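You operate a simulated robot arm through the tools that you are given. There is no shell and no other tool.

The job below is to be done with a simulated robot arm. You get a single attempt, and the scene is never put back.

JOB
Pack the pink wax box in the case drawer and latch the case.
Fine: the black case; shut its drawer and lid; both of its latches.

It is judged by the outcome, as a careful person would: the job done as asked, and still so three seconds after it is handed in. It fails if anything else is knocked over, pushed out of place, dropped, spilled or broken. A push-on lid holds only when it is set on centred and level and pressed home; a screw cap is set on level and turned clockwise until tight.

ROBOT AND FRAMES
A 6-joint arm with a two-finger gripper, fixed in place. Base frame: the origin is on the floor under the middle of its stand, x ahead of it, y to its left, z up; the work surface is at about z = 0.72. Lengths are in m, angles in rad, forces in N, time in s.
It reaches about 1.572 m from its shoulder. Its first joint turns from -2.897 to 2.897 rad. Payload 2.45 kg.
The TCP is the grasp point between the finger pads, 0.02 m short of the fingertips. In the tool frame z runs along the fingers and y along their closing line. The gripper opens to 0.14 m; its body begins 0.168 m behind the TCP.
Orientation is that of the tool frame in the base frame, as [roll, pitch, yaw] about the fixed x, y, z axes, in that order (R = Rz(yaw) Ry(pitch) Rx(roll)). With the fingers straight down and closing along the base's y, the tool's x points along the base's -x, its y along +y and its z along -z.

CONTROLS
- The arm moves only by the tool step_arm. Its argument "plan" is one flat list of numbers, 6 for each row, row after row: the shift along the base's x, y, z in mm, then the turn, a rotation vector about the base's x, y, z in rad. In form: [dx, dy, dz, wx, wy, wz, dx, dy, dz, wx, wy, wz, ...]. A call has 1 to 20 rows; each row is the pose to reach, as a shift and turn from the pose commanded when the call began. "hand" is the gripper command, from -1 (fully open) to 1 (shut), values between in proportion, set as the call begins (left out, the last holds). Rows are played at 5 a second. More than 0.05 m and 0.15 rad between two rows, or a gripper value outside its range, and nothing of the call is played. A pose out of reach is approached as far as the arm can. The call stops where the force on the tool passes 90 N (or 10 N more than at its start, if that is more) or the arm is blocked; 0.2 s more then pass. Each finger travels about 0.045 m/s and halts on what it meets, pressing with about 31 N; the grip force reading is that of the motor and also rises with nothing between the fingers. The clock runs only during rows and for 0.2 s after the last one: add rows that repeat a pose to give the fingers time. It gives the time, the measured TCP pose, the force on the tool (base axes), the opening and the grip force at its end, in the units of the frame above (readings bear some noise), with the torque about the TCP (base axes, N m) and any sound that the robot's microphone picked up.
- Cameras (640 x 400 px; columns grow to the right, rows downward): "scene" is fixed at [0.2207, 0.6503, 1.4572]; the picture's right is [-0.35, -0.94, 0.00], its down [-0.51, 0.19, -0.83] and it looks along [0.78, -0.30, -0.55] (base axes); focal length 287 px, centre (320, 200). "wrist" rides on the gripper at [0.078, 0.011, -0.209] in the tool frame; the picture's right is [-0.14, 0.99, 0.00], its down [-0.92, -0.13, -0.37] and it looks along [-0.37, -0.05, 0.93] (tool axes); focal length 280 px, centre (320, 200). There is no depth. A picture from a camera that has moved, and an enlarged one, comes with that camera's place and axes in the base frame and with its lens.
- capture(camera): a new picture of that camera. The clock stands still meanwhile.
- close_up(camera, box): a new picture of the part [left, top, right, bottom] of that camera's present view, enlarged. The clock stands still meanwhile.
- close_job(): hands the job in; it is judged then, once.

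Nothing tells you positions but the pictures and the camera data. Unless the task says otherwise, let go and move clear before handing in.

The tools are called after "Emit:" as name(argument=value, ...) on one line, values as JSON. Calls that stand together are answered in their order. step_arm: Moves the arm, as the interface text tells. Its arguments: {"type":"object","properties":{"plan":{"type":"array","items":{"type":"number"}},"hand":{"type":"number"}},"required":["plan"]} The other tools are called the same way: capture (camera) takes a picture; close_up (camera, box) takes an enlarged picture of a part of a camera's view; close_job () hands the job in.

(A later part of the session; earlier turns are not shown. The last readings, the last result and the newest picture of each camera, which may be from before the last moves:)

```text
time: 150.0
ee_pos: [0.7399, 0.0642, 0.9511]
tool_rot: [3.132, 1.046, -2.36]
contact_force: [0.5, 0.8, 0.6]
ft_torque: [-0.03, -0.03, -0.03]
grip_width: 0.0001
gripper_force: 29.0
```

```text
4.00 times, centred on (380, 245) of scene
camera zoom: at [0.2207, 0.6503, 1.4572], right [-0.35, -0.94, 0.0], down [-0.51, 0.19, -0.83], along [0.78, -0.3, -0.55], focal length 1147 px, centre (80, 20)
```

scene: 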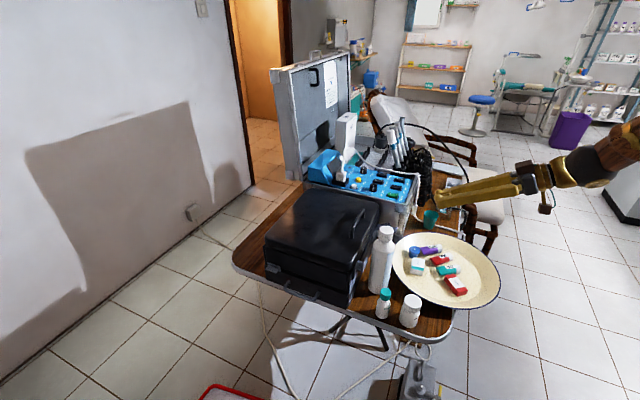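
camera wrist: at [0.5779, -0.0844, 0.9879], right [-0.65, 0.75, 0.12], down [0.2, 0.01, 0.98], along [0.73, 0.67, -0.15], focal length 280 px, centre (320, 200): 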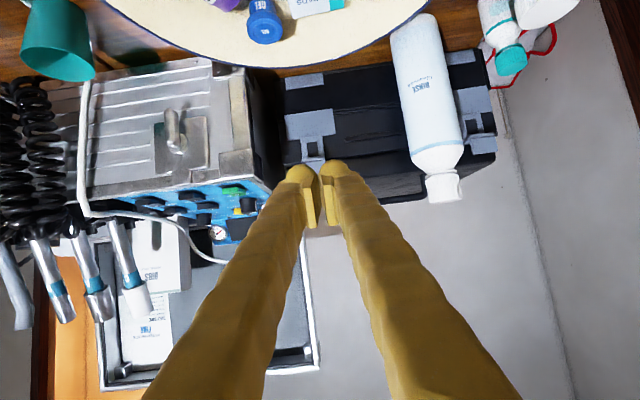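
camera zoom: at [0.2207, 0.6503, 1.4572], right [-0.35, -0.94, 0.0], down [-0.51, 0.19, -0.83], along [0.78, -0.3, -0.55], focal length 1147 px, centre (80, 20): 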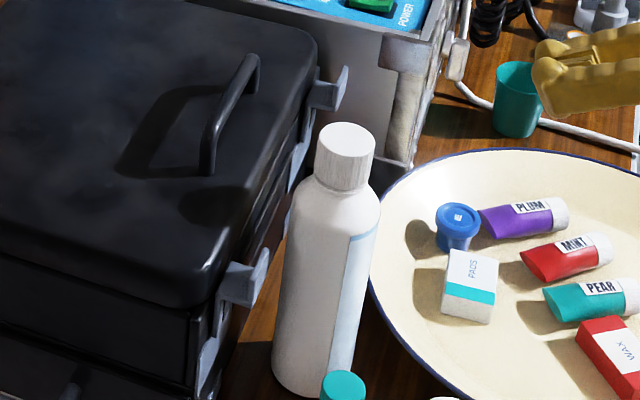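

Both latches now stand in the same raised position with the lid shut. To be sure they're fully home, I'll move to the front for a profile view of the front latch.

Emit:
step_arm(plan=[-5, 0, 40, -0.0926, 0.0926, 0, -10, 0, 80, -0.1851, 0.1851, 0, -15, 0, 120, -0.2777, 0.2777, 0, -20, 0, 155, -0.3703, 0.3703, 0])

Emit:
step_arm(plan=[-18, 38, 0, 0, 0, -0.138, -37, 76, 0, 0, 0, -0.276, -55, 114, 0, 0, 0, -0.415, -72, 154, 0, 0, 0, -0.553, -88, 195, 0, 0, 0, -0.691, -103, 237, 0, 0, 0, -0.829, -117, 280, -10, 0, 0, -0.967, -130, 322, -30, 0, 0, -1.105, -141, 363, -52, 0, 0, -1.243, -150, 402, -78, 0, 0, -1.38, -158, 440, -105, 0, 0, -1.52])

Emit:
capture(camera="wrist")

Emit:
capture(camera="scene")

```text
time: 151.0
ee_pos: [0.7196, 0.0665, 1.1095]
tool_rot: [3.134, 0.522, -2.36]
contact_force: [1.1, 0.5, 0.4]
ft_torque: [-0.02, 0.0, -0.02]
grip_width: 0.0
gripper_force: 29.7
```

```text
time: 153.4
ee_pos: [0.5634, 0.5059, 1.0018]
tool_rot: [3.133, 0.522, 2.403]
contact_force: [-0.3, -1.1, 0.6]
ft_torque: [0.03, 0.02, 0.01]
grip_width: 0.0001
gripper_force: 29.9
```

```text
taken
camera wrist: at [0.4423, 0.6279, 1.1439], right [0.75, 0.65, 0.08], down [0.37, -0.51, 0.78], along [0.55, -0.56, -0.62], focal length 280 px, centre (320, 200)
```

wrist: 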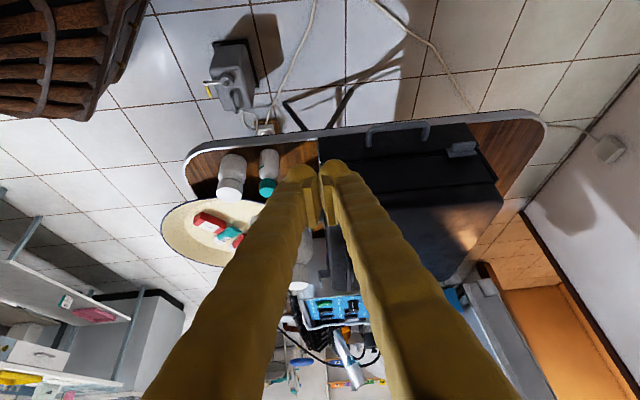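

```text
taken
```

scene: 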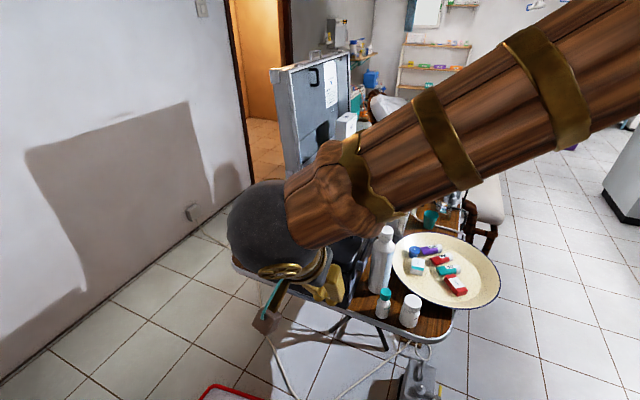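

The closed fingers hide the latch, so I'll open them for a clear view between.

Emit:
step_arm(plan=[0, 0, 0, 0, 0, 0, 0, 0, 0, 0, 0, 0, 0, 0, 0, 0, 0, 0, 0, 0, 0, 0, 0, 0, 0, 0, 0, 0, 0, 0, 0, 0, 0, 0, 0, 0, 0, 0, 0, 0, 0, 0, 0, 0, 0, 0, 0, 0], hand=-1)

Emit:
close_up(camera="wrist", box=[240, 140, 420, 280])

Emit:
close_up(camera="wrist", box=[270, 170, 360, 250])

```text
time: 155.2
ee_pos: [0.5612, 0.506, 1.0026]
tool_rot: [3.134, 0.521, 2.405]
contact_force: [-0.7, 1.2, 0.3]
ft_torque: [0.02, -0.02, -0.03]
grip_width: 0.1399
gripper_force: 0.1
```

```text
2.86 times, centred on (330, 210) of wrist
camera zoom: at [0.4421, 0.6271, 1.1439], right [0.75, 0.66, 0.07], down [0.37, -0.51, 0.78], along [0.55, -0.56, -0.62], focal length 801 px, centre (291, 171)
```

zoom: 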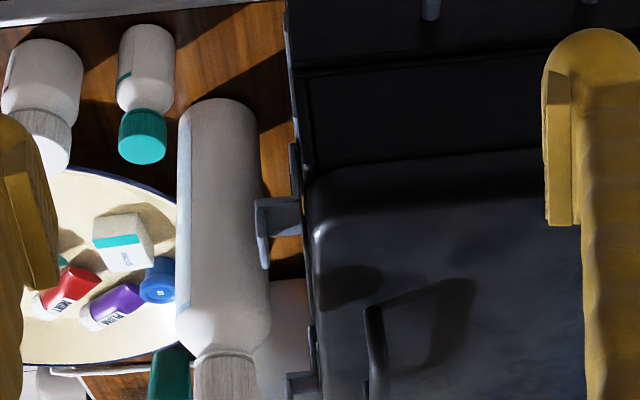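

```text
5.00 times, centred on (315, 210) of wrist
camera zoom: at [0.4421, 0.6271, 1.1439], right [0.75, 0.66, 0.07], down [0.37, -0.51, 0.78], along [0.55, -0.56, -0.62], focal length 1402 px, centre (345, 150)
```

zoom: 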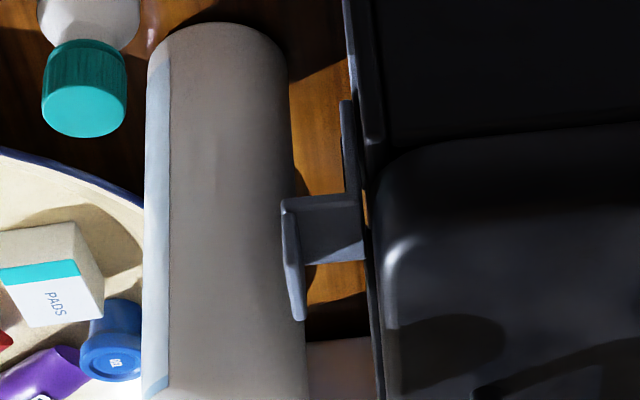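

The front latch's arm and tab are vertical and parallel to the case side, so it's fully up; the rear one looks identical. I'll take one more look at the drawer front, the grey front tab and the overall scene.

Emit:
close_up(camera="wrist", box=[320, 100, 520, 220])

Emit:
close_up(camera="wrist", box=[280, 230, 340, 290])

```text
3.20 times, centred on (420, 160) of wrist
camera zoom: at [0.4421, 0.6271, 1.1439], right [0.75, 0.66, 0.07], down [0.37, -0.51, 0.78], along [0.55, -0.56, -0.62], focal length 897 px, centre (0, 328)
```

zoom: 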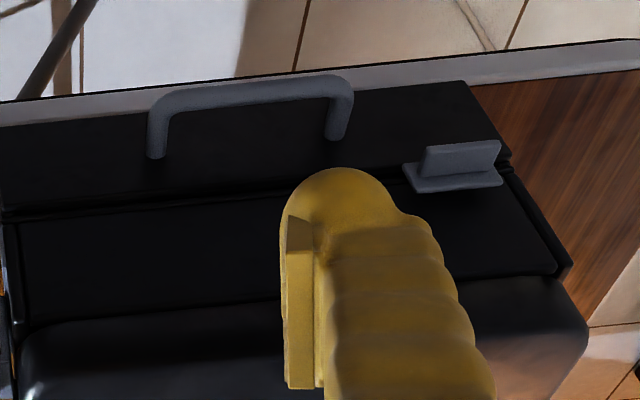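

```text
6.67 times, centred on (310, 260) of wrist
camera zoom: at [0.4421, 0.6271, 1.1439], right [0.75, 0.66, 0.07], down [0.37, -0.51, 0.78], along [0.55, -0.56, -0.62], focal length 1869 px, centre (387, -200)
```

zoom: 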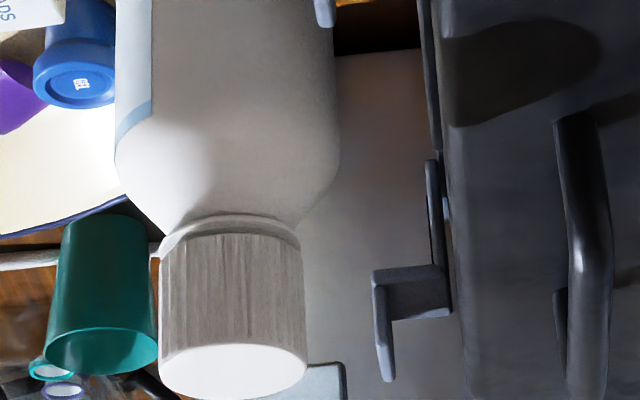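

Everything looks right: the drawer is flush, the lid is down and both latches are vertical. As a final check, I'll take the lid's carry handle and test very gently (1 mm or so) whether the lid is actually held. First I'll move above the handle.

Emit:
step_arm(plan=[0, 0, 20, 0.088, 0.097, 0, 0, 0, 40, 0.176, 0.194, 0, 0, 0, 60, 0.264, 0.291, 0, 0, 0, 80, 0.352, 0.388, 0], hand=0.2)

Emit:
step_arm(plan=[34, -28, 0, 0, 0, -0.006, 68, -56, 0, 0, 0, -0.012, 102, -84, 0, 0, 0, -0.018, 136, -112, 0, 0, 0, -0.024, 170, -140, 0, 0, 0, -0.03, 204, -168, 0, 0, 0, -0.036, 238, -196, 0, 0, 0, -0.042, 273, -223, 0, 0, 0, -0.049])

Emit:
capture(camera="wrist")

Emit:
close_up(camera="wrist", box=[220, 80, 420, 240])

Emit:
close_up(camera="scene", box=[300, 150, 420, 290])

```text
time: 156.2
ee_pos: [0.5629, 0.5056, 1.0828]
tool_rot: [3.134, -0.002, 2.406]
contact_force: [0.2, 0.9, 0.1]
ft_torque: [0.0, -0.01, 0.01]
grip_width: 0.0559
gripper_force: 0.1
```

```text
time: 158.0
ee_pos: [0.8351, 0.2829, 1.0827]
tool_rot: [3.133, -0.002, 2.356]
contact_force: [1.0, -1.2, 0.2]
ft_torque: [-0.01, 0.01, 0.02]
grip_width: 0.0561
gripper_force: 0.1
```

```text
taken
camera wrist: at [0.787, 0.3437, 1.2921], right [0.8, 0.6, 0.01], down [0.56, -0.74, 0.37], along [0.23, -0.29, -0.93], focal length 280 px, centre (320, 200)
```

wrist: 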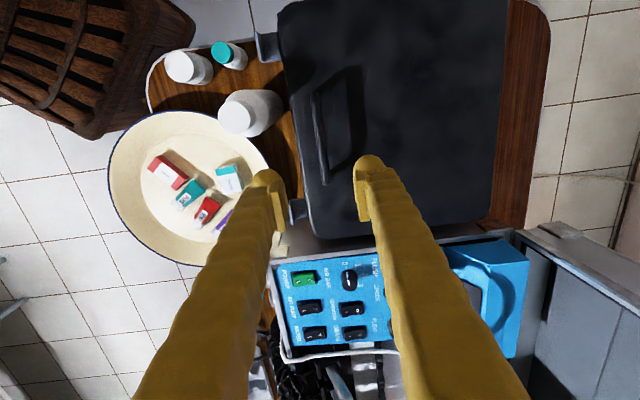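

```text
2.50 times, centred on (320, 160) of wrist
camera zoom: at [0.787, 0.3437, 1.2921], right [0.8, 0.6, 0.01], down [0.56, -0.74, 0.37], along [0.23, -0.29, -0.93], focal length 701 px, centre (320, 300)
```

zoom: 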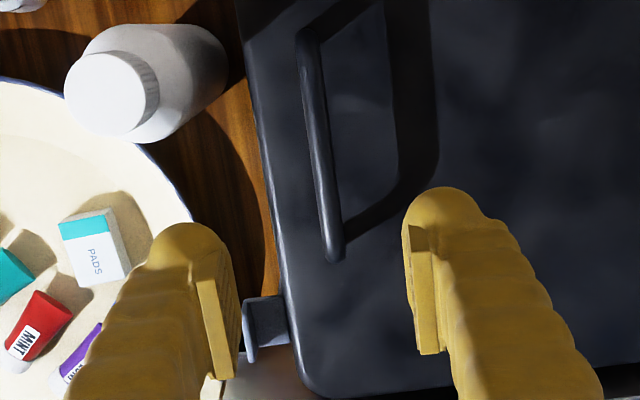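

```text
2.86 times, centred on (360, 220) of scene
camera zoom: at [0.2207, 0.6503, 1.4572], right [-0.35, -0.94, 0.0], down [-0.51, 0.19, -0.83], along [0.78, -0.3, -0.55], focal length 819 px, centre (206, 143)
```

zoom: 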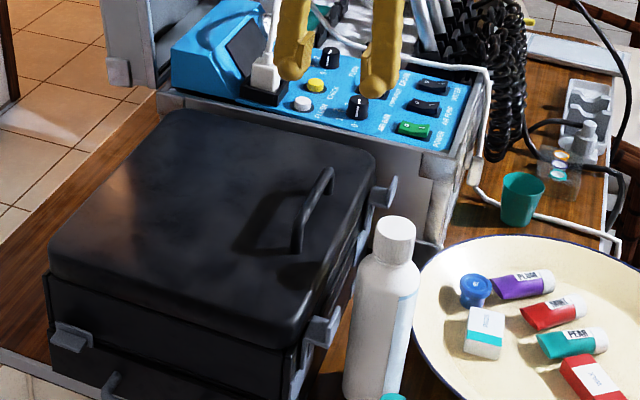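

The handle bar is at f≈0.794. I'll descend to straddle it.

Emit:
step_arm(plan=[2.5, 2.5, -40, 0, 0, 0, 2.5, 2.5, -80, 0, 0, 0, 2.5, 2.5, -115, 0, 0, 0, 2.5, 2.5, -135, 0, 0, 0, 2.5, 2.5, -147, 0, 0, 0])

Emit:
close_up(camera="wrist", box=[220, 80, 420, 240])

Emit:
close_up(camera="scene", box=[320, 150, 420, 260])

```text
time: 159.2
ee_pos: [0.8386, 0.2845, 0.9339]
tool_rot: [3.132, -0.002, 2.356]
contact_force: [0.3, 0.5, -0.5]
ft_torque: [0.0, 0.01, -0.02]
grip_width: 0.0557
gripper_force: 0.1
```

```text
2.50 times, centred on (320, 160) of wrist
camera zoom: at [0.7897, 0.346, 1.143], right [0.8, 0.6, 0.01], down [0.56, -0.74, 0.37], along [0.23, -0.29, -0.93], focal length 701 px, centre (320, 300)
```

zoom: 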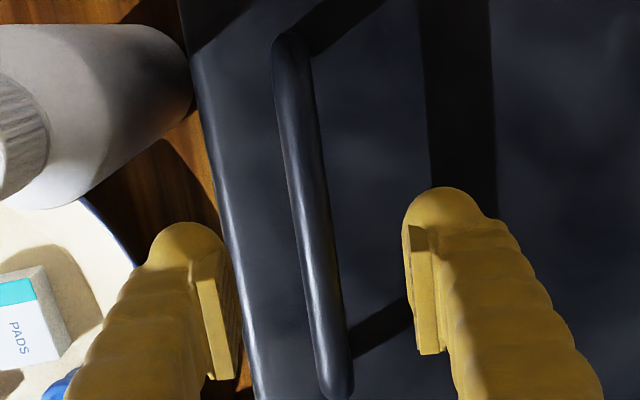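

```text
3.64 times, centred on (370, 205) of scene
camera zoom: at [0.2207, 0.6503, 1.4572], right [-0.35, -0.94, 0.0], down [-0.51, 0.19, -0.83], along [0.78, -0.3, -0.55], focal length 1043 px, centre (138, 182)
```

zoom: 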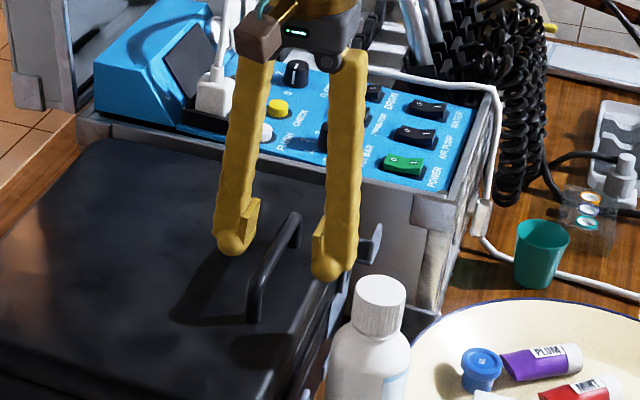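

Emit:
step_arm(plan=[0, 0, 0, 0, 0, 0, 0, 0, 0, 0, 0, 0, 0, 0, 0, 0, 0, 0, 0, 0, 0, 0, 0, 0, 0, 0, 0, 0, 0, 0], hand=1)

```text
time: 160.4
ee_pos: [0.8388, 0.2857, 0.9349]
tool_rot: [3.132, -0.001, 2.356]
contact_force: [18.8, 15.6, -8.2]
ft_torque: [0.0, 0.0, -0.02]
grip_width: 0.0073
gripper_force: 35.1
```

Emit:
step_arm(plan=[0.7, 0.7, 0, 0, 0, 0, 1.3, 1.3, -0.4, 0, 0, 0, 1.3, 1.3, -0.4, 0, 0, 0])

```text
time: 161.2
ee_pos: [0.8381, 0.2858, 0.9343]
tool_rot: [3.135, -0.002, 2.355]
contact_force: [-5.3, -2.2, 2.8]
ft_torque: [-0.02, 0.01, -0.01]
grip_width: 0.0072
gripper_force: 35.6
```

Nearly neutral now. I'll do a gentle 1.5 mm lift test.

Emit:
step_arm(plan=[0, 0, 0.7, 0, 0, 0, 0, 0, 1.5, 0, 0, 0, 0, 0, 1.5, 0, 0, 0])

```text
time: 162.0
ee_pos: [0.8379, 0.2855, 0.9363]
tool_rot: [3.133, -0.002, 2.356]
contact_force: [-12.3, -2.5, 0.5]
ft_torque: [0.12, 0.09, -0.03]
grip_width: 0.007
gripper_force: 35.4
```

Emit:
step_arm(plan=[0, 0, 1, 0, 0, 0, 0, 0, 2, 0, 0, 0, 0, 0, 2, 0, 0, 0])

Emit:
capture(camera="scene")

Emit:
close_up(camera="scene", box=[255, 220, 375, 310])

```text
time: 162.8
ee_pos: [0.8389, 0.287, 0.9375]
tool_rot: [3.134, -0.001, 2.356]
contact_force: [-5.8, 3.3, -1.4]
ft_torque: [0.02, -0.03, -0.02]
grip_width: 0.0073
gripper_force: 35.4
```

```text
taken
```

scene: 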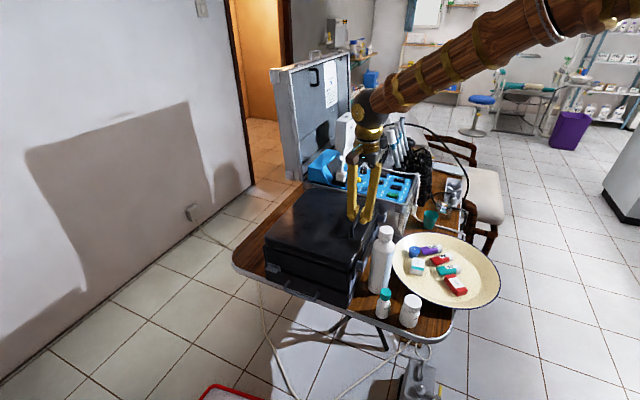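

```text
4.44 times, centred on (315, 265) of scene
camera zoom: at [0.2207, 0.6503, 1.4572], right [-0.35, -0.94, 0.0], down [-0.51, 0.19, -0.83], along [0.78, -0.3, -0.55], focal length 1274 px, centre (342, -89)
```

zoom: 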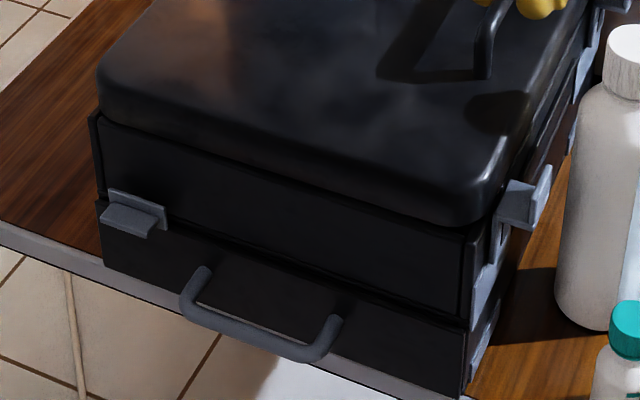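

The lid lifts with almost no resistance, so the latches aren't holding it yet. I'll set the lid back down, release, and look more closely at the latches.

Emit:
step_arm(plan=[0, 0, -1.5, 0, 0, 0, 0, 0, -3.2, 0, 0, 0, 0, 0, -3.8, 0, 0, 0])

Emit:
step_arm(plan=[0, 0, 0, 0, 0, 0, 0, 0, 0, 0, 0, 0, 0, 0, 0, 0, 0, 0, 0, 0, 0, 0, 0, 0], hand=0.2)

Emit:
close_up(camera="scene", box=[335, 245, 385, 295])

Emit:
close_up(camera="scene", box=[360, 195, 410, 245])

```text
time: 163.6
ee_pos: [0.8385, 0.2857, 0.9357]
tool_rot: [3.135, -0.002, 2.356]
contact_force: [-20.5, -6.4, 2.4]
ft_torque: [0.06, 0.06, -0.05]
grip_width: 0.0071
gripper_force: 35.0
```

```text
time: 164.6
ee_pos: [0.8391, 0.2865, 0.9355]
tool_rot: [3.134, -0.001, 2.356]
contact_force: [0.2, 0.3, -0.4]
ft_torque: [-0.02, -0.01, 0.0]
grip_width: 0.0559
gripper_force: 0.0
```

```text
8.00 times, centred on (360, 270) of scene
camera zoom: at [0.2207, 0.6503, 1.4572], right [-0.35, -0.94, 0.0], down [-0.51, 0.19, -0.83], along [0.78, -0.3, -0.55], focal length 2294 px, centre (0, -360)
```

zoom: 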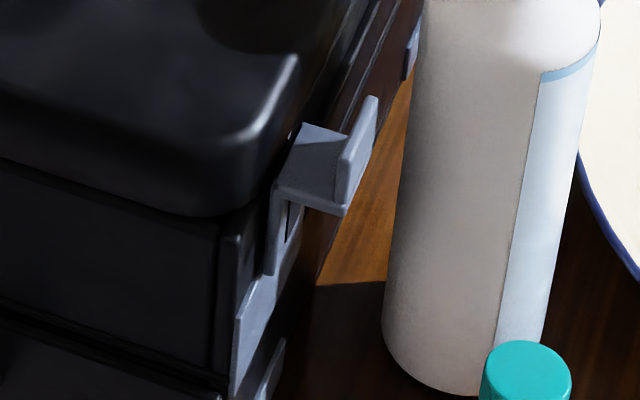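

```text
8.00 times, centred on (385, 220) of scene
camera zoom: at [0.2207, 0.6503, 1.4572], right [-0.35, -0.94, 0.0], down [-0.51, 0.19, -0.83], along [0.78, -0.3, -0.55], focal length 2294 px, centre (-200, 40)
```

zoom: 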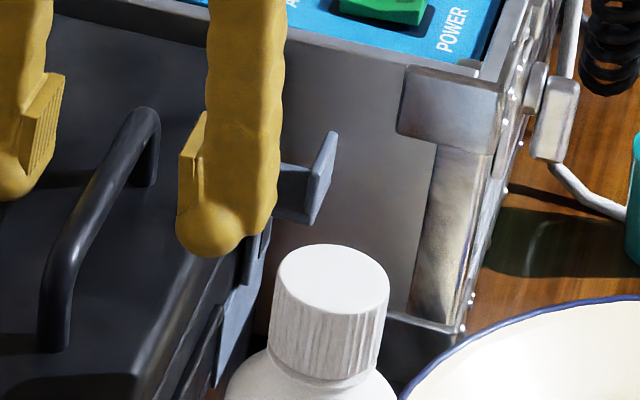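

The latches stand vertical but aren't locking the lid yet. Perhaps the lid isn't pressed fully home. I'll close the fingers and press down on the lid near the latch edge to see if it has any travel.

Emit:
step_arm(plan=[0, 0, 30, 0, 0, 0, 0, 0, 65, 0, 0, 0, 20, -18, 75, 0, 0, 0, 40, -36, 75, 0, 0, 0, 59, -53, 75, 0, 0, 0, 59, -53, 40, 0, 0, 0, 59, -53, 12, 0, 0, 0], hand=1)

Emit:
step_arm(plan=[0, 0, -4, 0, 0, 0, 0, 0, -8, 0, 0, 0, 0, 0, -12, 0, 0, 0])

Emit:
close_up(camera="scene", box=[320, 150, 420, 260])

```text
time: 166.2
ee_pos: [0.8979, 0.2331, 0.9477]
tool_rot: [3.132, -0.002, 2.357]
contact_force: [-0.3, -0.2, -0.5]
ft_torque: [0.0, 0.0, 0.02]
grip_width: 0.0
gripper_force: 29.3
```

```text
time: 167.0
ee_pos: [0.8969, 0.2318, 0.9339]
tool_rot: [3.135, -0.002, 2.356]
contact_force: [0.9, 0.2, -0.5]
ft_torque: [-0.04, -0.02, 0.01]
grip_width: 0.0
gripper_force: 29.1
```

```text
3.64 times, centred on (370, 205) of scene
camera zoom: at [0.2207, 0.6503, 1.4572], right [-0.35, -0.94, 0.0], down [-0.51, 0.19, -0.83], along [0.78, -0.3, -0.55], focal length 1043 px, centre (138, 182)
```

zoom: 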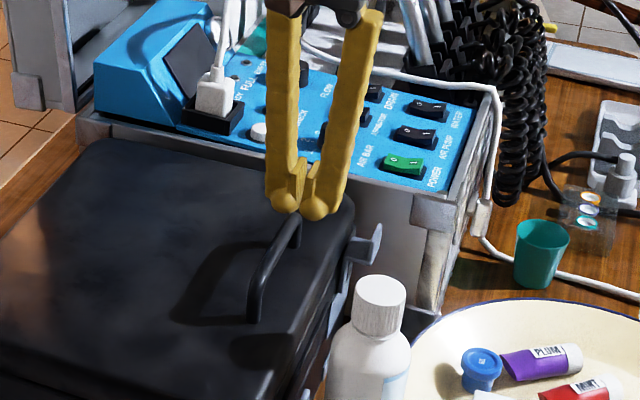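

Emit:
step_arm(plan=[0, 0, -2, 0, 0, 0, 0, 0, -4, 0, 0, 0, 0, 0, -6, 0, 0, 0])

Emit:
step_arm(plan=[0, 0, -1, 0, 0, 0, 0, 0, -2, 0, 0, 0])

Emit:
step_arm(plan=[0, 0, -1, 0, 0, 0, 0, 0, -2, 0, 0, 0])

```text
time: 167.8
ee_pos: [0.8992, 0.2337, 0.928]
tool_rot: [3.135, -0.001, 2.355]
contact_force: [-1.2, -0.2, -0.3]
ft_torque: [0.0, 0.0, 0.0]
grip_width: 0.0
gripper_force: 29.6
```

```text
time: 168.4
ee_pos: [0.8989, 0.2333, 0.9263]
tool_rot: [3.136, -0.001, 2.357]
contact_force: [0.6, -0.8, 0.5]
ft_torque: [-0.02, 0.02, -0.01]
grip_width: 0.0
gripper_force: 30.4
```

```text
time: 169.0
ee_pos: [0.8985, 0.234, 0.924]
tool_rot: [3.135, -0.003, 2.358]
contact_force: [-0.7, 1.3, 0.3]
ft_torque: [-0.04, 0.04, 0.05]
grip_width: 0.0
gripper_force: 29.2
```

Emit:
step_arm(plan=[0, 0, -1, 0, 0, 0, 0, 0, -2, 0, 0, 0])

Emit:
step_arm(plan=[0, 0, -1, 0, 0, 0, 0, 0, -2, 0, 0, 0])

Emit:
step_arm(plan=[0, 0, -1, 0, 0, 0, 0, 0, -2, 0, 0, 0])

```text
time: 169.6
ee_pos: [0.899, 0.2337, 0.9227]
tool_rot: [3.133, -0.003, 2.355]
contact_force: [-0.4, -1.0, -0.7]
ft_torque: [-0.01, 0.0, -0.02]
grip_width: 0.0
gripper_force: 29.4
```

```text
time: 170.2
ee_pos: [0.8985, 0.2334, 0.9205]
tool_rot: [3.133, -0.002, 2.355]
contact_force: [-4.7, -2.3, 14.0]
ft_torque: [-0.12, 0.13, -0.02]
grip_width: 0.0059
gripper_force: 30.2
```

```text
time: 170.8
ee_pos: [0.8984, 0.2331, 0.9207]
tool_rot: [3.133, -0.001, 2.357]
contact_force: [-15.7, -7.4, 47.1]
ft_torque: [-0.24, 0.37, 0.02]
grip_width: 0.0059
gripper_force: 29.1
```

The lid doesn't move under 47 N, so it's fully seated. The latches may simply need a firmer push to snap home. I'll lift off and go back to the rear latch from the plate side to push it harder, high on its tab.

Emit:
step_arm(plan=[0, 0, 30, 0, 0, 0, 0, 0, 75, 0, 0, 0, 0, 0, 120, 0, 0, 0])

Emit:
step_arm(plan=[-12.5, -13.4, 2, 0, 0, 0.131, -25, -26.8, 4, 0, 0, 0.262, -37.5, -40.2, 6, 0, 0, 0.393, -50, -53.7, 8, 0, 0, 0.524, -62.5, -67, 8, 0, 0, 0.655, -75, -80.5, 8, 0, 0, 0.785, -87.5, -94, 8, 0, 0, 0.916, -100, -107.3, 8, 0, 0, 1.047, -112.5, -120.7, 8, 0, 0, 1.178, -125, -134, 8, 0, 0, 1.309, -137.5, -147.6, 8, 0, 0, 1.44, -150, -161, 8, 0, 0, 1.571])

Emit:
step_arm(plan=[0, 0, 0, 0.0926, -0.0926, 0, 0, 0, 0, 0.1851, -0.1851, 0, 0, 0, 0, 0.2777, -0.2777, 0, 0, 0, 0, 0.3703, -0.3703, 0, 0, 0, 0, 0.4628, -0.4628, 0, 0, 0, 0, 0.5554, -0.5554, 0, 0, 0, 0, 0.648, -0.648, 0, 0, 0, 0, 0.7405, -0.7405, 0])

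Emit:
capture(camera="wrist")

Emit:
close_up(camera="wrist", box=[240, 40, 360, 180])

```text
time: 171.6
ee_pos: [0.8993, 0.2334, 1.0387]
tool_rot: [3.135, -0.004, 2.356]
contact_force: [-0.2, -0.1, -0.7]
ft_torque: [-0.02, 0.01, -0.03]
grip_width: 0.0
gripper_force: 29.1
```

```text
time: 174.2
ee_pos: [0.7471, 0.073, 1.0462]
tool_rot: [3.135, -0.002, -2.356]
contact_force: [-0.2, 0.3, 0.1]
ft_torque: [-0.03, -0.02, 0.0]
grip_width: 0.0001
gripper_force: 29.7
```

```text
time: 176.0
ee_pos: [0.7477, 0.0733, 1.0468]
tool_rot: [3.134, 1.047, -2.356]
contact_force: [0.3, -0.2, 0.5]
ft_torque: [-0.01, 0.02, -0.02]
grip_width: 0.0001
gripper_force: 29.5
```

```text
taken
camera wrist: at [0.5865, -0.0775, 1.0832], right [-0.66, 0.74, 0.12], down [0.19, 0.01, 0.98], along [0.73, 0.67, -0.15], focal length 280 px, centre (320, 200)
```

wrist: 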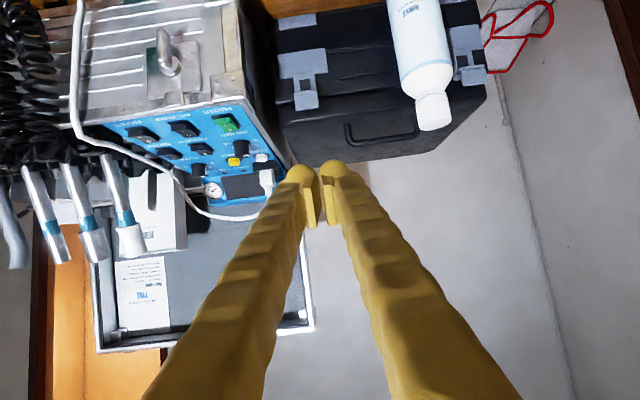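

```text
2.86 times, centred on (300, 110) of wrist
camera zoom: at [0.5865, -0.0775, 1.0832], right [-0.66, 0.74, 0.12], down [0.19, 0.01, 0.98], along [0.73, 0.67, -0.15], focal length 801 px, centre (377, 457)
```

zoom: 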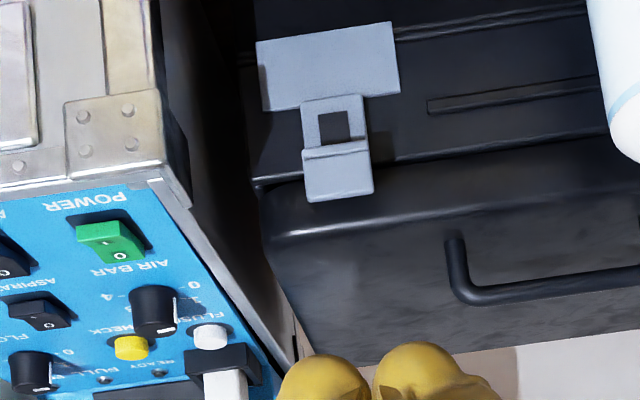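

The rear latch's tab visibly overlaps the lid's lower edge. I'll approach its upper end and push firmly, watching for a click.

Emit:
step_arm(plan=[17, 14, -37, 0, 0, 0, 34, 29, -74, 0, 0, 0, 52, 43, -111, 0, 0, 0, 69, 58, -148, 0, 0, 0])

Emit:
step_arm(plan=[7, 7, -5, 0, 0, 0, 14, 14, -10, 0, 0, 0, 21, 21, -15, 0, 0, 0])

Emit:
step_arm(plan=[2, 2, 0, 0, 0, 0, 4, 4, 0, 0, 0, 0, 6, 6, 0, 0, 0, 0])

```text
time: 177.0
ee_pos: [0.8168, 0.1295, 0.8987]
tool_rot: [3.137, 1.047, -2.353]
contact_force: [-0.1, -0.4, -0.4]
ft_torque: [0.01, 0.02, 0.03]
grip_width: 0.0
gripper_force: 29.5
```

```text
time: 177.8
ee_pos: [0.8381, 0.1515, 0.8839]
tool_rot: [3.135, 1.046, -2.357]
contact_force: [-0.4, 0.4, 0.2]
ft_torque: [-0.04, 0.01, 0.0]
grip_width: 0.0
gripper_force: 29.5
```

```text
time: 178.6
ee_pos: [0.8434, 0.1577, 0.8841]
tool_rot: [3.135, 1.045, -2.355]
contact_force: [-9.4, -6.8, 3.7]
ft_torque: [0.08, -0.15, 0.03]
grip_width: 0.0061
gripper_force: 28.9
```

Emit:
step_arm(plan=[0.8, 0.8, 0, 0, 0, 0, 1.5, 1.5, 0, 0, 0, 0, 1.5, 1.5, 0, 0, 0, 0])

Emit:
step_arm(plan=[0.8, 0.8, 0, 0, 0, 0, 1.5, 1.5, 0, 0, 0, 0])

```text
time: 179.4
ee_pos: [0.8443, 0.1575, 0.8838]
tool_rot: [3.134, 1.046, -2.356]
contact_force: [-31.4, -31.4, 18.9]
ft_torque: [0.44, -0.47, -0.12]
grip_width: 0.0061
gripper_force: 29.6
```

```text
time: 180.0
ee_pos: [0.8457, 0.1595, 0.8839]
tool_rot: [3.134, 1.045, -2.354]
contact_force: [-60.2, -57.7, 33.4]
ft_torque: [0.77, -0.83, -0.15]
grip_width: 0.0059
gripper_force: 29.6
```

90 N with no further movement: that's a hard stop, so the latch is at the end of its travel. I'll back off and examine both latches at very high zoom to judge their angle.

Emit:
step_arm(plan=[-4, -4, 0, 0, 0, 0, -15, -15, 4, 0, 0, 0, -40, -40, 20, 0, 0, 0, -70, -70, 45, 0, 0, 0])

Emit:
close_up(camera="scene", box=[350, 250, 380, 290])

Emit:
close_up(camera="scene", box=[365, 195, 395, 235])

Emit:
close_up(camera="wrist", box=[250, 40, 350, 170])

```text
time: 181.0
ee_pos: [0.7772, 0.0909, 0.9282]
tool_rot: [3.133, 1.043, -2.357]
contact_force: [-0.3, 0.0, 1.2]
ft_torque: [0.04, -0.03, -0.02]
grip_width: 0.0
gripper_force: 29.1
```

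```text
10.00 times, centred on (365, 270) of scene
camera zoom: at [0.2207, 0.6503, 1.4572], right [-0.35, -0.94, 0.0], down [-0.51, 0.19, -0.83], along [0.78, -0.3, -0.55], focal length 2867 px, centre (-130, -500)
```

zoom: 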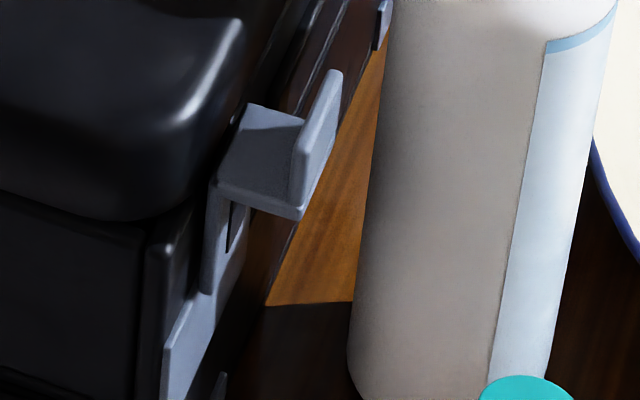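

```text
10.00 times, centred on (380, 215) of scene
camera zoom: at [0.2207, 0.6503, 1.4572], right [-0.35, -0.94, 0.0], down [-0.51, 0.19, -0.83], along [0.78, -0.3, -0.55], focal length 2867 px, centre (-280, 50)
```

zoom: 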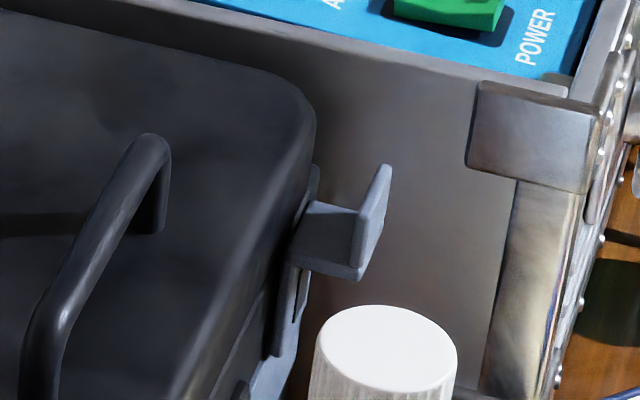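

```text
3.08 times, centred on (300, 105) of wrist
camera zoom: at [0.6157, -0.0587, 0.9653], right [-0.66, 0.74, 0.12], down [0.19, 0.01, 0.98], along [0.73, 0.67, -0.15], focal length 863 px, centre (382, 492)
```

zoom: 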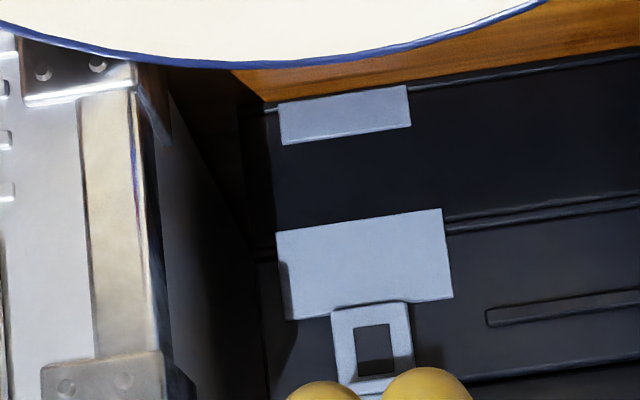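

I notice a small vertical piece rising beside the lid behind the rear latch's shelf. I want a straight-down view between the tab and lid to see how it should engage. I'll return to vertical with open fingers for that.

Emit:
step_arm(plan=[5, 5, 15, -0.0926, 0.0926, 0, 10, 10, 30, -0.1851, 0.1851, 0, 15, 15, 45, -0.2777, 0.2777, 0, 20, 20, 60, -0.3703, 0.3703, 0, 25, 25, 75, -0.4628, 0.4628, 0, 30, 30, 90, -0.5554, 0.5554, 0, 35, 35, 105, -0.648, 0.648, 0, 40, 40, 120, -0.7405, 0.7405, 0, 40, 40, 120, -0.7405, 0.7405, 0], hand=-1)

Emit:
capture(camera="wrist")

Emit:
close_up(camera="wrist", box=[270, 110, 370, 210])

```text
time: 183.0
ee_pos: [0.8175, 0.1301, 1.0503]
tool_rot: [3.135, -0.004, -2.355]
contact_force: [-0.4, -0.4, 0.1]
ft_torque: [0.04, -0.02, 0.06]
grip_width: 0.14
gripper_force: 0.0
```

```text
taken
camera wrist: at [0.7563, 0.081, 1.2574], right [-0.6, 0.8, 0.01], down [0.74, 0.56, 0.36], along [0.29, 0.22, -0.93], focal length 280 px, centre (320, 200)
```

wrist: 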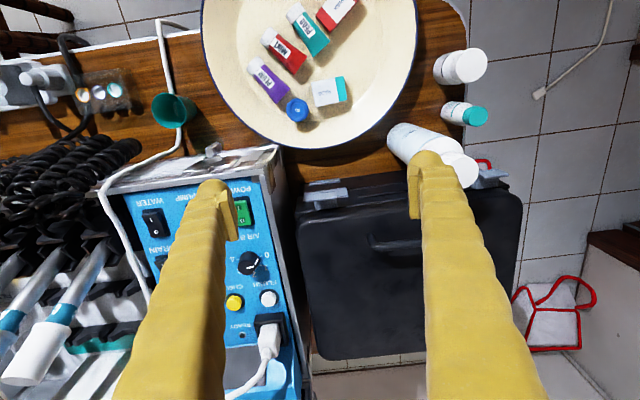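

```text
4.00 times, centred on (320, 160) of wrist
camera zoom: at [0.7563, 0.081, 1.2574], right [-0.6, 0.8, 0.01], down [0.74, 0.56, 0.36], along [0.29, 0.22, -0.93], focal length 1122 px, centre (320, 360)
```

zoom: 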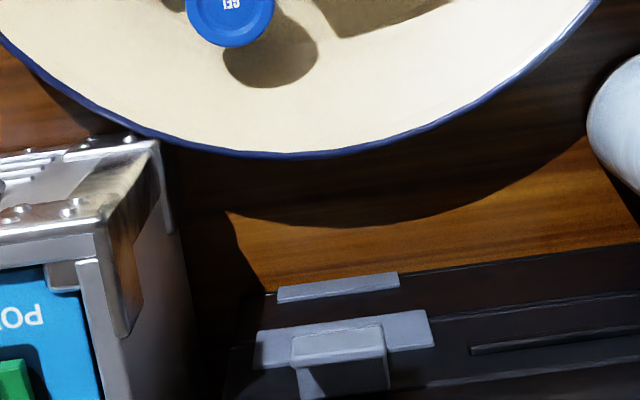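

Emit:
close_up(camera="wrist", box=[285, 165, 365, 225])

Emit:
close_up(camera="wrist", box=[450, 145, 530, 205])

```text
6.67 times, centred on (325, 195) of wrist
camera zoom: at [0.7563, 0.081, 1.2574], right [-0.6, 0.8, 0.01], down [0.74, 0.56, 0.36], along [0.29, 0.22, -0.93], focal length 1869 px, centre (287, 233)
```

zoom: 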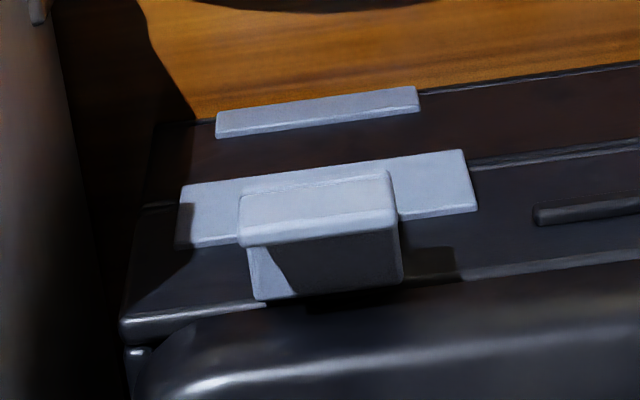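

```text
6.67 times, centred on (490, 175) of wrist
camera zoom: at [0.7563, 0.081, 1.2574], right [-0.6, 0.8, 0.01], down [0.74, 0.56, 0.36], along [0.29, 0.22, -0.93], focal length 1869 px, centre (-813, 367)
```

zoom: 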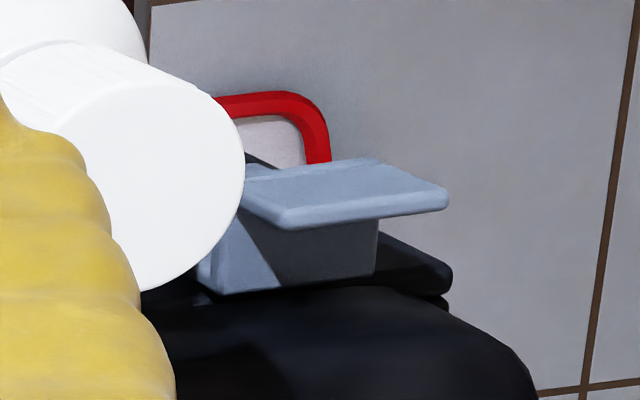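

From above, the shelf simply butts against the case side with the tab standing outside the lid; there's no separate keeper to hook. I'll test whether the latch itself has snapped home by pressing very lightly down on the tab's top edge: a loose latch would swing open, a latched one will resist.

Emit:
step_arm(plan=[16, 14, -20, 0, 0, 0, 32, 28, -50, 0, 0, 0, 47.4, 41.7, -80, 0, 0, 0, 47.4, 41.7, -105, 0, 0, 0, 47.4, 41.7, -125, 0, 0, 0, 47.4, 41.7, -133, 0, 0, 0, 47.4, 41.7, -133, 0, 0, 0, 47.4, 41.7, -133, 0, 0, 0], hand=1)

Emit:
close_up(camera="scene", box=[350, 170, 420, 240])

Emit:
close_up(camera="wrist", box=[260, 100, 380, 220])

```text
time: 184.8
ee_pos: [0.8642, 0.1724, 0.9152]
tool_rot: [3.133, -0.001, -2.358]
contact_force: [-0.2, -1.6, 3.4]
ft_torque: [-0.02, -0.06, -0.01]
grip_width: 0.0
gripper_force: 15.9
```

```text
5.71 times, centred on (385, 205) of scene
camera zoom: at [0.2207, 0.6503, 1.4572], right [-0.35, -0.94, 0.0], down [-0.51, 0.19, -0.83], along [0.78, -0.3, -0.55], focal length 1638 px, centre (-51, 171)
```

zoom: 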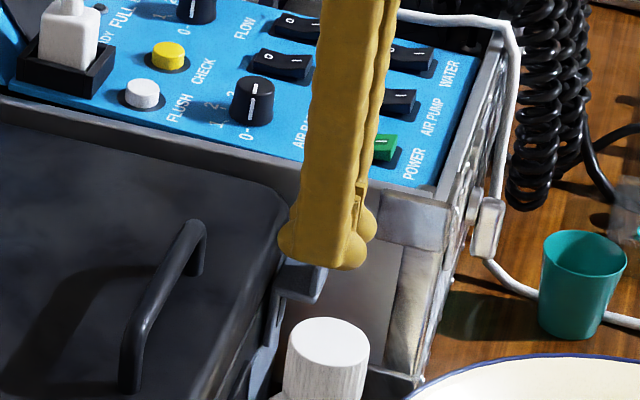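

```text
3.33 times, centred on (320, 160) of wrist
camera zoom: at [0.8035, 0.1228, 1.1239], right [-0.6, 0.8, 0.01], down [0.74, 0.56, 0.37], along [0.29, 0.23, -0.93], focal length 935 px, centre (320, 333)
```

zoom: 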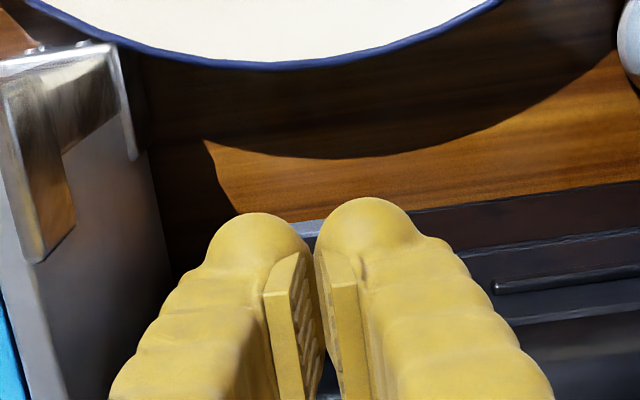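

Light contact (3 N) on the tab's top. I'll press a couple of millimetres further and watch the force.

Emit:
step_arm(plan=[0, 0, -0.8, 0, 0, 0, 0, 0, -1.5, 0, 0, 0, 0, 0, -1.5, 0, 0, 0])

Emit:
close_up(camera="scene", box=[350, 170, 420, 240])

```text
time: 185.6
ee_pos: [0.8647, 0.1716, 0.9156]
tool_rot: [3.134, -0.003, -2.356]
contact_force: [-3.3, -7.7, 22.4]
ft_torque: [-0.17, 0.01, 0.01]
grip_width: 0.0059
gripper_force: 29.4
```

```text
5.71 times, centred on (385, 205) of scene
camera zoom: at [0.2207, 0.6503, 1.4572], right [-0.35, -0.94, 0.0], down [-0.51, 0.19, -0.83], along [0.78, -0.3, -0.55], focal length 1638 px, centre (-51, 171)
```

zoom: 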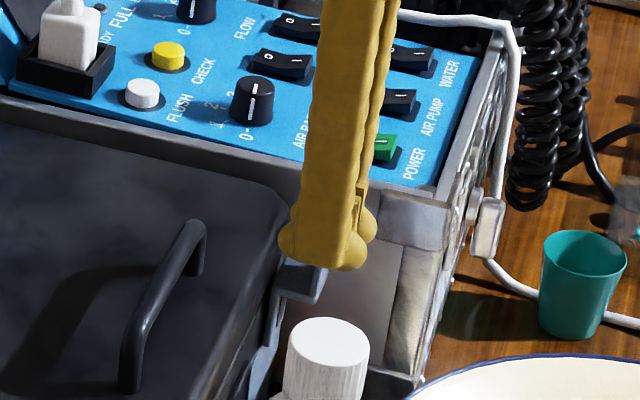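

Pressing on the tab is inconclusive (fingertip friction props it up). I want to look straight into the little window in the latch arm, as there may be a lug of the lid inside it. I'll lift off and go back to the low view from the plate side.

Emit:
step_arm(plan=[0, 0, 15, 0, 0, 0, -10, -10, 45, 0, 0, 0, -35, -35, 70, 0, 0, 0, -65, -65, 85, 0, 0, 0, -95, -95, 85, 0, 0, 0])

Emit:
step_arm(plan=[0, 0, -5, 0.0926, -0.0926, 0, 0, 0, -10, 0.1851, -0.1851, 0, 0, 0, -15, 0.2777, -0.2777, 0, 0, 0, -20, 0.3703, -0.3703, 0, 0, 0, -25, 0.4628, -0.4628, 0, 0, 0, -25, 0.5554, -0.5554, 0, 0, 0, -25, 0.648, -0.648, 0, 0, 0, -25, 0.7405, -0.7405, 0])

Emit:
close_up(camera="wrist", box=[270, 40, 340, 110])

Emit:
capture(camera="wrist")

```text
time: 186.8
ee_pos: [0.7698, 0.076, 0.999]
tool_rot: [3.132, -0.001, -2.356]
contact_force: [-0.1, 0.1, -0.6]
ft_torque: [0.02, 0.04, 0.01]
grip_width: 0.0
gripper_force: 29.1
```

```text
time: 188.6
ee_pos: [0.7698, 0.0766, 0.9737]
tool_rot: [3.137, 1.048, -2.356]
contact_force: [0.0, 0.2, -0.4]
ft_torque: [-0.01, 0.01, 0.03]
grip_width: 0.0
gripper_force: 29.7
```

```text
5.71 times, centred on (305, 75) of wrist
camera zoom: at [0.6076, -0.073, 1.0106], right [-0.66, 0.74, 0.12], down [0.19, 0.01, 0.98], along [0.73, 0.67, -0.15], focal length 1602 px, centre (406, 914)
```

zoom: 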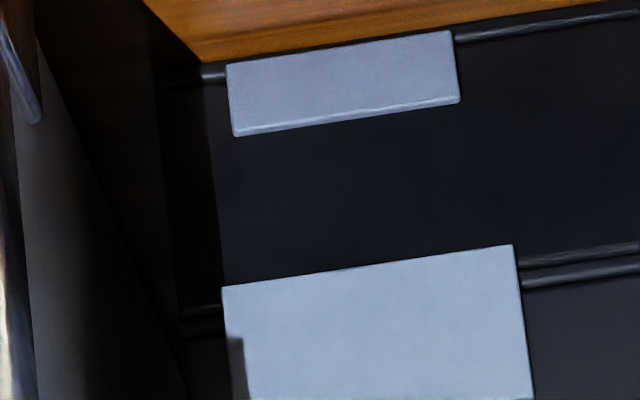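

```text
taken
camera wrist: at [0.6076, -0.073, 1.0106], right [-0.66, 0.74, 0.12], down [0.19, 0.01, 0.98], along [0.73, 0.67, -0.15], focal length 280 px, centre (320, 200)
```

wrist: 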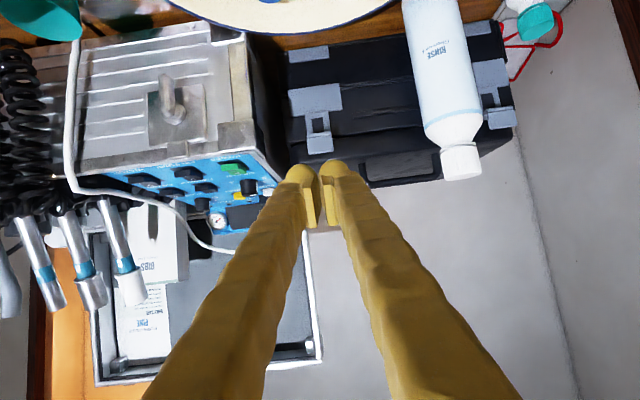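

Emit:
close_up(camera="wrist", box=[295, 95, 345, 155])

Emit:
close_up(camera="wrist", box=[465, 70, 520, 135])

```text
6.67 times, centred on (320, 125) of wrist
camera zoom: at [0.6076, -0.073, 1.0106], right [-0.66, 0.74, 0.12], down [0.19, 0.01, 0.98], along [0.73, 0.67, -0.15], focal length 1869 px, centre (320, 700)
```

zoom: 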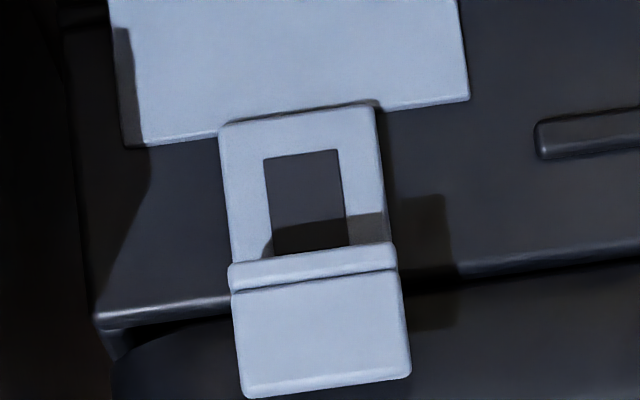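

```text
6.15 times, centred on (492, 102) of wrist
camera zoom: at [0.6076, -0.073, 1.0106], right [-0.66, 0.74, 0.12], down [0.19, 0.01, 0.98], along [0.73, 0.67, -0.15], focal length 1726 px, centre (-742, 800)
```

zoom: 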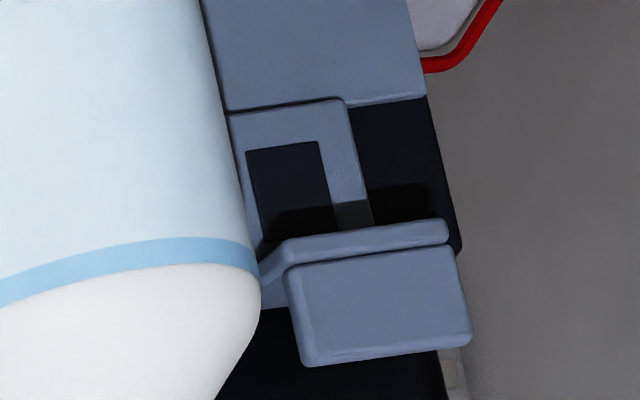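

There's no lug; the window just shows the case side, and the arm lies flat against the case rim with the tab overlapping the lid edge. To settle whether the lid is held (perhaps with some slack), I'll repeat the lift test at the handle with a slightly larger but still gentle lift.

Emit:
step_arm(plan=[0, 0, 14, -0.0926, 0.0926, 0, 0, 0, 28, -0.1851, 0.1851, 0, 0, 0, 42, -0.2777, 0.2777, 0, 0, 0, 56, -0.3703, 0.3703, 0, 0, 0, 70, -0.4628, 0.4628, 0, 0, 0, 84, -0.5554, 0.5554, 0, 0, 0, 98, -0.648, 0.648, 0, 0, 0, 112, -0.7405, 0.7405, 0], hand=0.3)

Emit:
step_arm(plan=[6, 17, 0, 0, 0, -0.131, 12, 35, 0, 0, 0, -0.262, 17, 53, 0, 0, 0, -0.393, 23, 70, 0, 0, 0, -0.524, 29, 88, 0, 0, 0, -0.655, 35, 105, 0, 0, 0, -0.785, 40, 123, 0, 0, 0, -0.916, 46, 140, 0, 0, 0, -1.047, 52, 158, 0, 0, 0, -1.178, 58, 175, 0, 0, 0, -1.309, 63, 193, 0, 0, 0, -1.44, 69, 210.5, 0, 0, 0, -1.571])

Emit:
close_up(camera="wrist", box=[220, 80, 420, 240])

```text
time: 190.4
ee_pos: [0.7695, 0.0765, 1.0862]
tool_rot: [3.134, -0.007, -2.357]
contact_force: [-0.4, -0.4, 0.1]
ft_torque: [0.0, -0.03, -0.04]
grip_width: 0.0488
gripper_force: 0.1
```

```text
time: 193.0
ee_pos: [0.8401, 0.2868, 1.0855]
tool_rot: [3.134, -0.001, 2.355]
contact_force: [0.4, -0.4, -1.4]
ft_torque: [-0.01, 0.0, 0.0]
grip_width: 0.0488
gripper_force: 0.0
```

```text
2.50 times, centred on (320, 160) of wrist
camera zoom: at [0.7914, 0.3486, 1.2947], right [0.8, 0.6, 0.01], down [0.56, -0.74, 0.37], along [0.23, -0.29, -0.93], focal length 701 px, centre (320, 300)
```

zoom: 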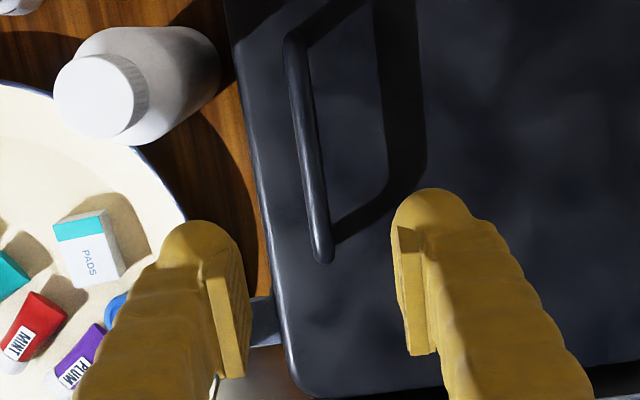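

Emit:
step_arm(plan=[-1.5, -1.5, -40, 0, 0, 0, -1.5, -1.5, -80, 0, 0, 0, -1.5, -1.5, -115, 0, 0, 0, -1.5, -1.5, -140, 0, 0, 0, -1.5, -1.5, -151, 0, 0, 0])

Emit:
step_arm(plan=[0, 0, 0, 0, 0, 0, 0, 0, 0, 0, 0, 0, 0, 0, 0, 0, 0, 0, 0, 0, 0, 0, 0, 0, 0, 0, 0, 0, 0, 0], hand=1)

```text
time: 194.2
ee_pos: [0.8383, 0.286, 0.9352]
tool_rot: [3.131, -0.003, 2.356]
contact_force: [-0.1, -0.6, 0.5]
ft_torque: [-0.01, 0.03, 0.01]
grip_width: 0.0488
gripper_force: 0.0
```

```text
time: 195.4
ee_pos: [0.8373, 0.2852, 0.9351]
tool_rot: [3.134, -0.002, 2.356]
contact_force: [21.8, 17.3, -8.6]
ft_torque: [-0.01, -0.01, -0.01]
grip_width: 0.007
gripper_force: 35.8
```

Emit:
step_arm(plan=[0.8, 0.8, -0.2, 0, 0, 0, 1.5, 1.5, -0.4, 0, 0, 0, 1.5, 1.5, -0.4, 0, 0, 0])

Emit:
step_arm(plan=[0, 0, 1, 0, 0, 0, 0, 0, 2, 0, 0, 0, 0, 0, 2, 0, 0, 0])

Emit:
step_arm(plan=[0, 0, 1, 0, 0, 0, 0, 0, 2, 0, 0, 0, 0, 0, 2, 0, 0, 0])

```text
time: 196.2
ee_pos: [0.8383, 0.286, 0.9351]
tool_rot: [3.136, -0.001, 2.356]
contact_force: [-5.0, -9.9, 6.1]
ft_torque: [0.0, 0.02, 0.03]
grip_width: 0.0071
gripper_force: 35.0
```

```text
time: 197.0
ee_pos: [0.838, 0.2871, 0.9363]
tool_rot: [3.134, -0.001, 2.357]
contact_force: [-7.1, -24.1, 3.5]
ft_torque: [0.02, 0.06, 0.02]
grip_width: 0.0074
gripper_force: 34.9
```

```text
time: 197.8
ee_pos: [0.8387, 0.2868, 0.9386]
tool_rot: [3.134, -0.002, 2.358]
contact_force: [-1.4, -20.2, 1.9]
ft_torque: [-0.07, -0.04, 0.0]
grip_width: 0.0071
gripper_force: 34.9
```

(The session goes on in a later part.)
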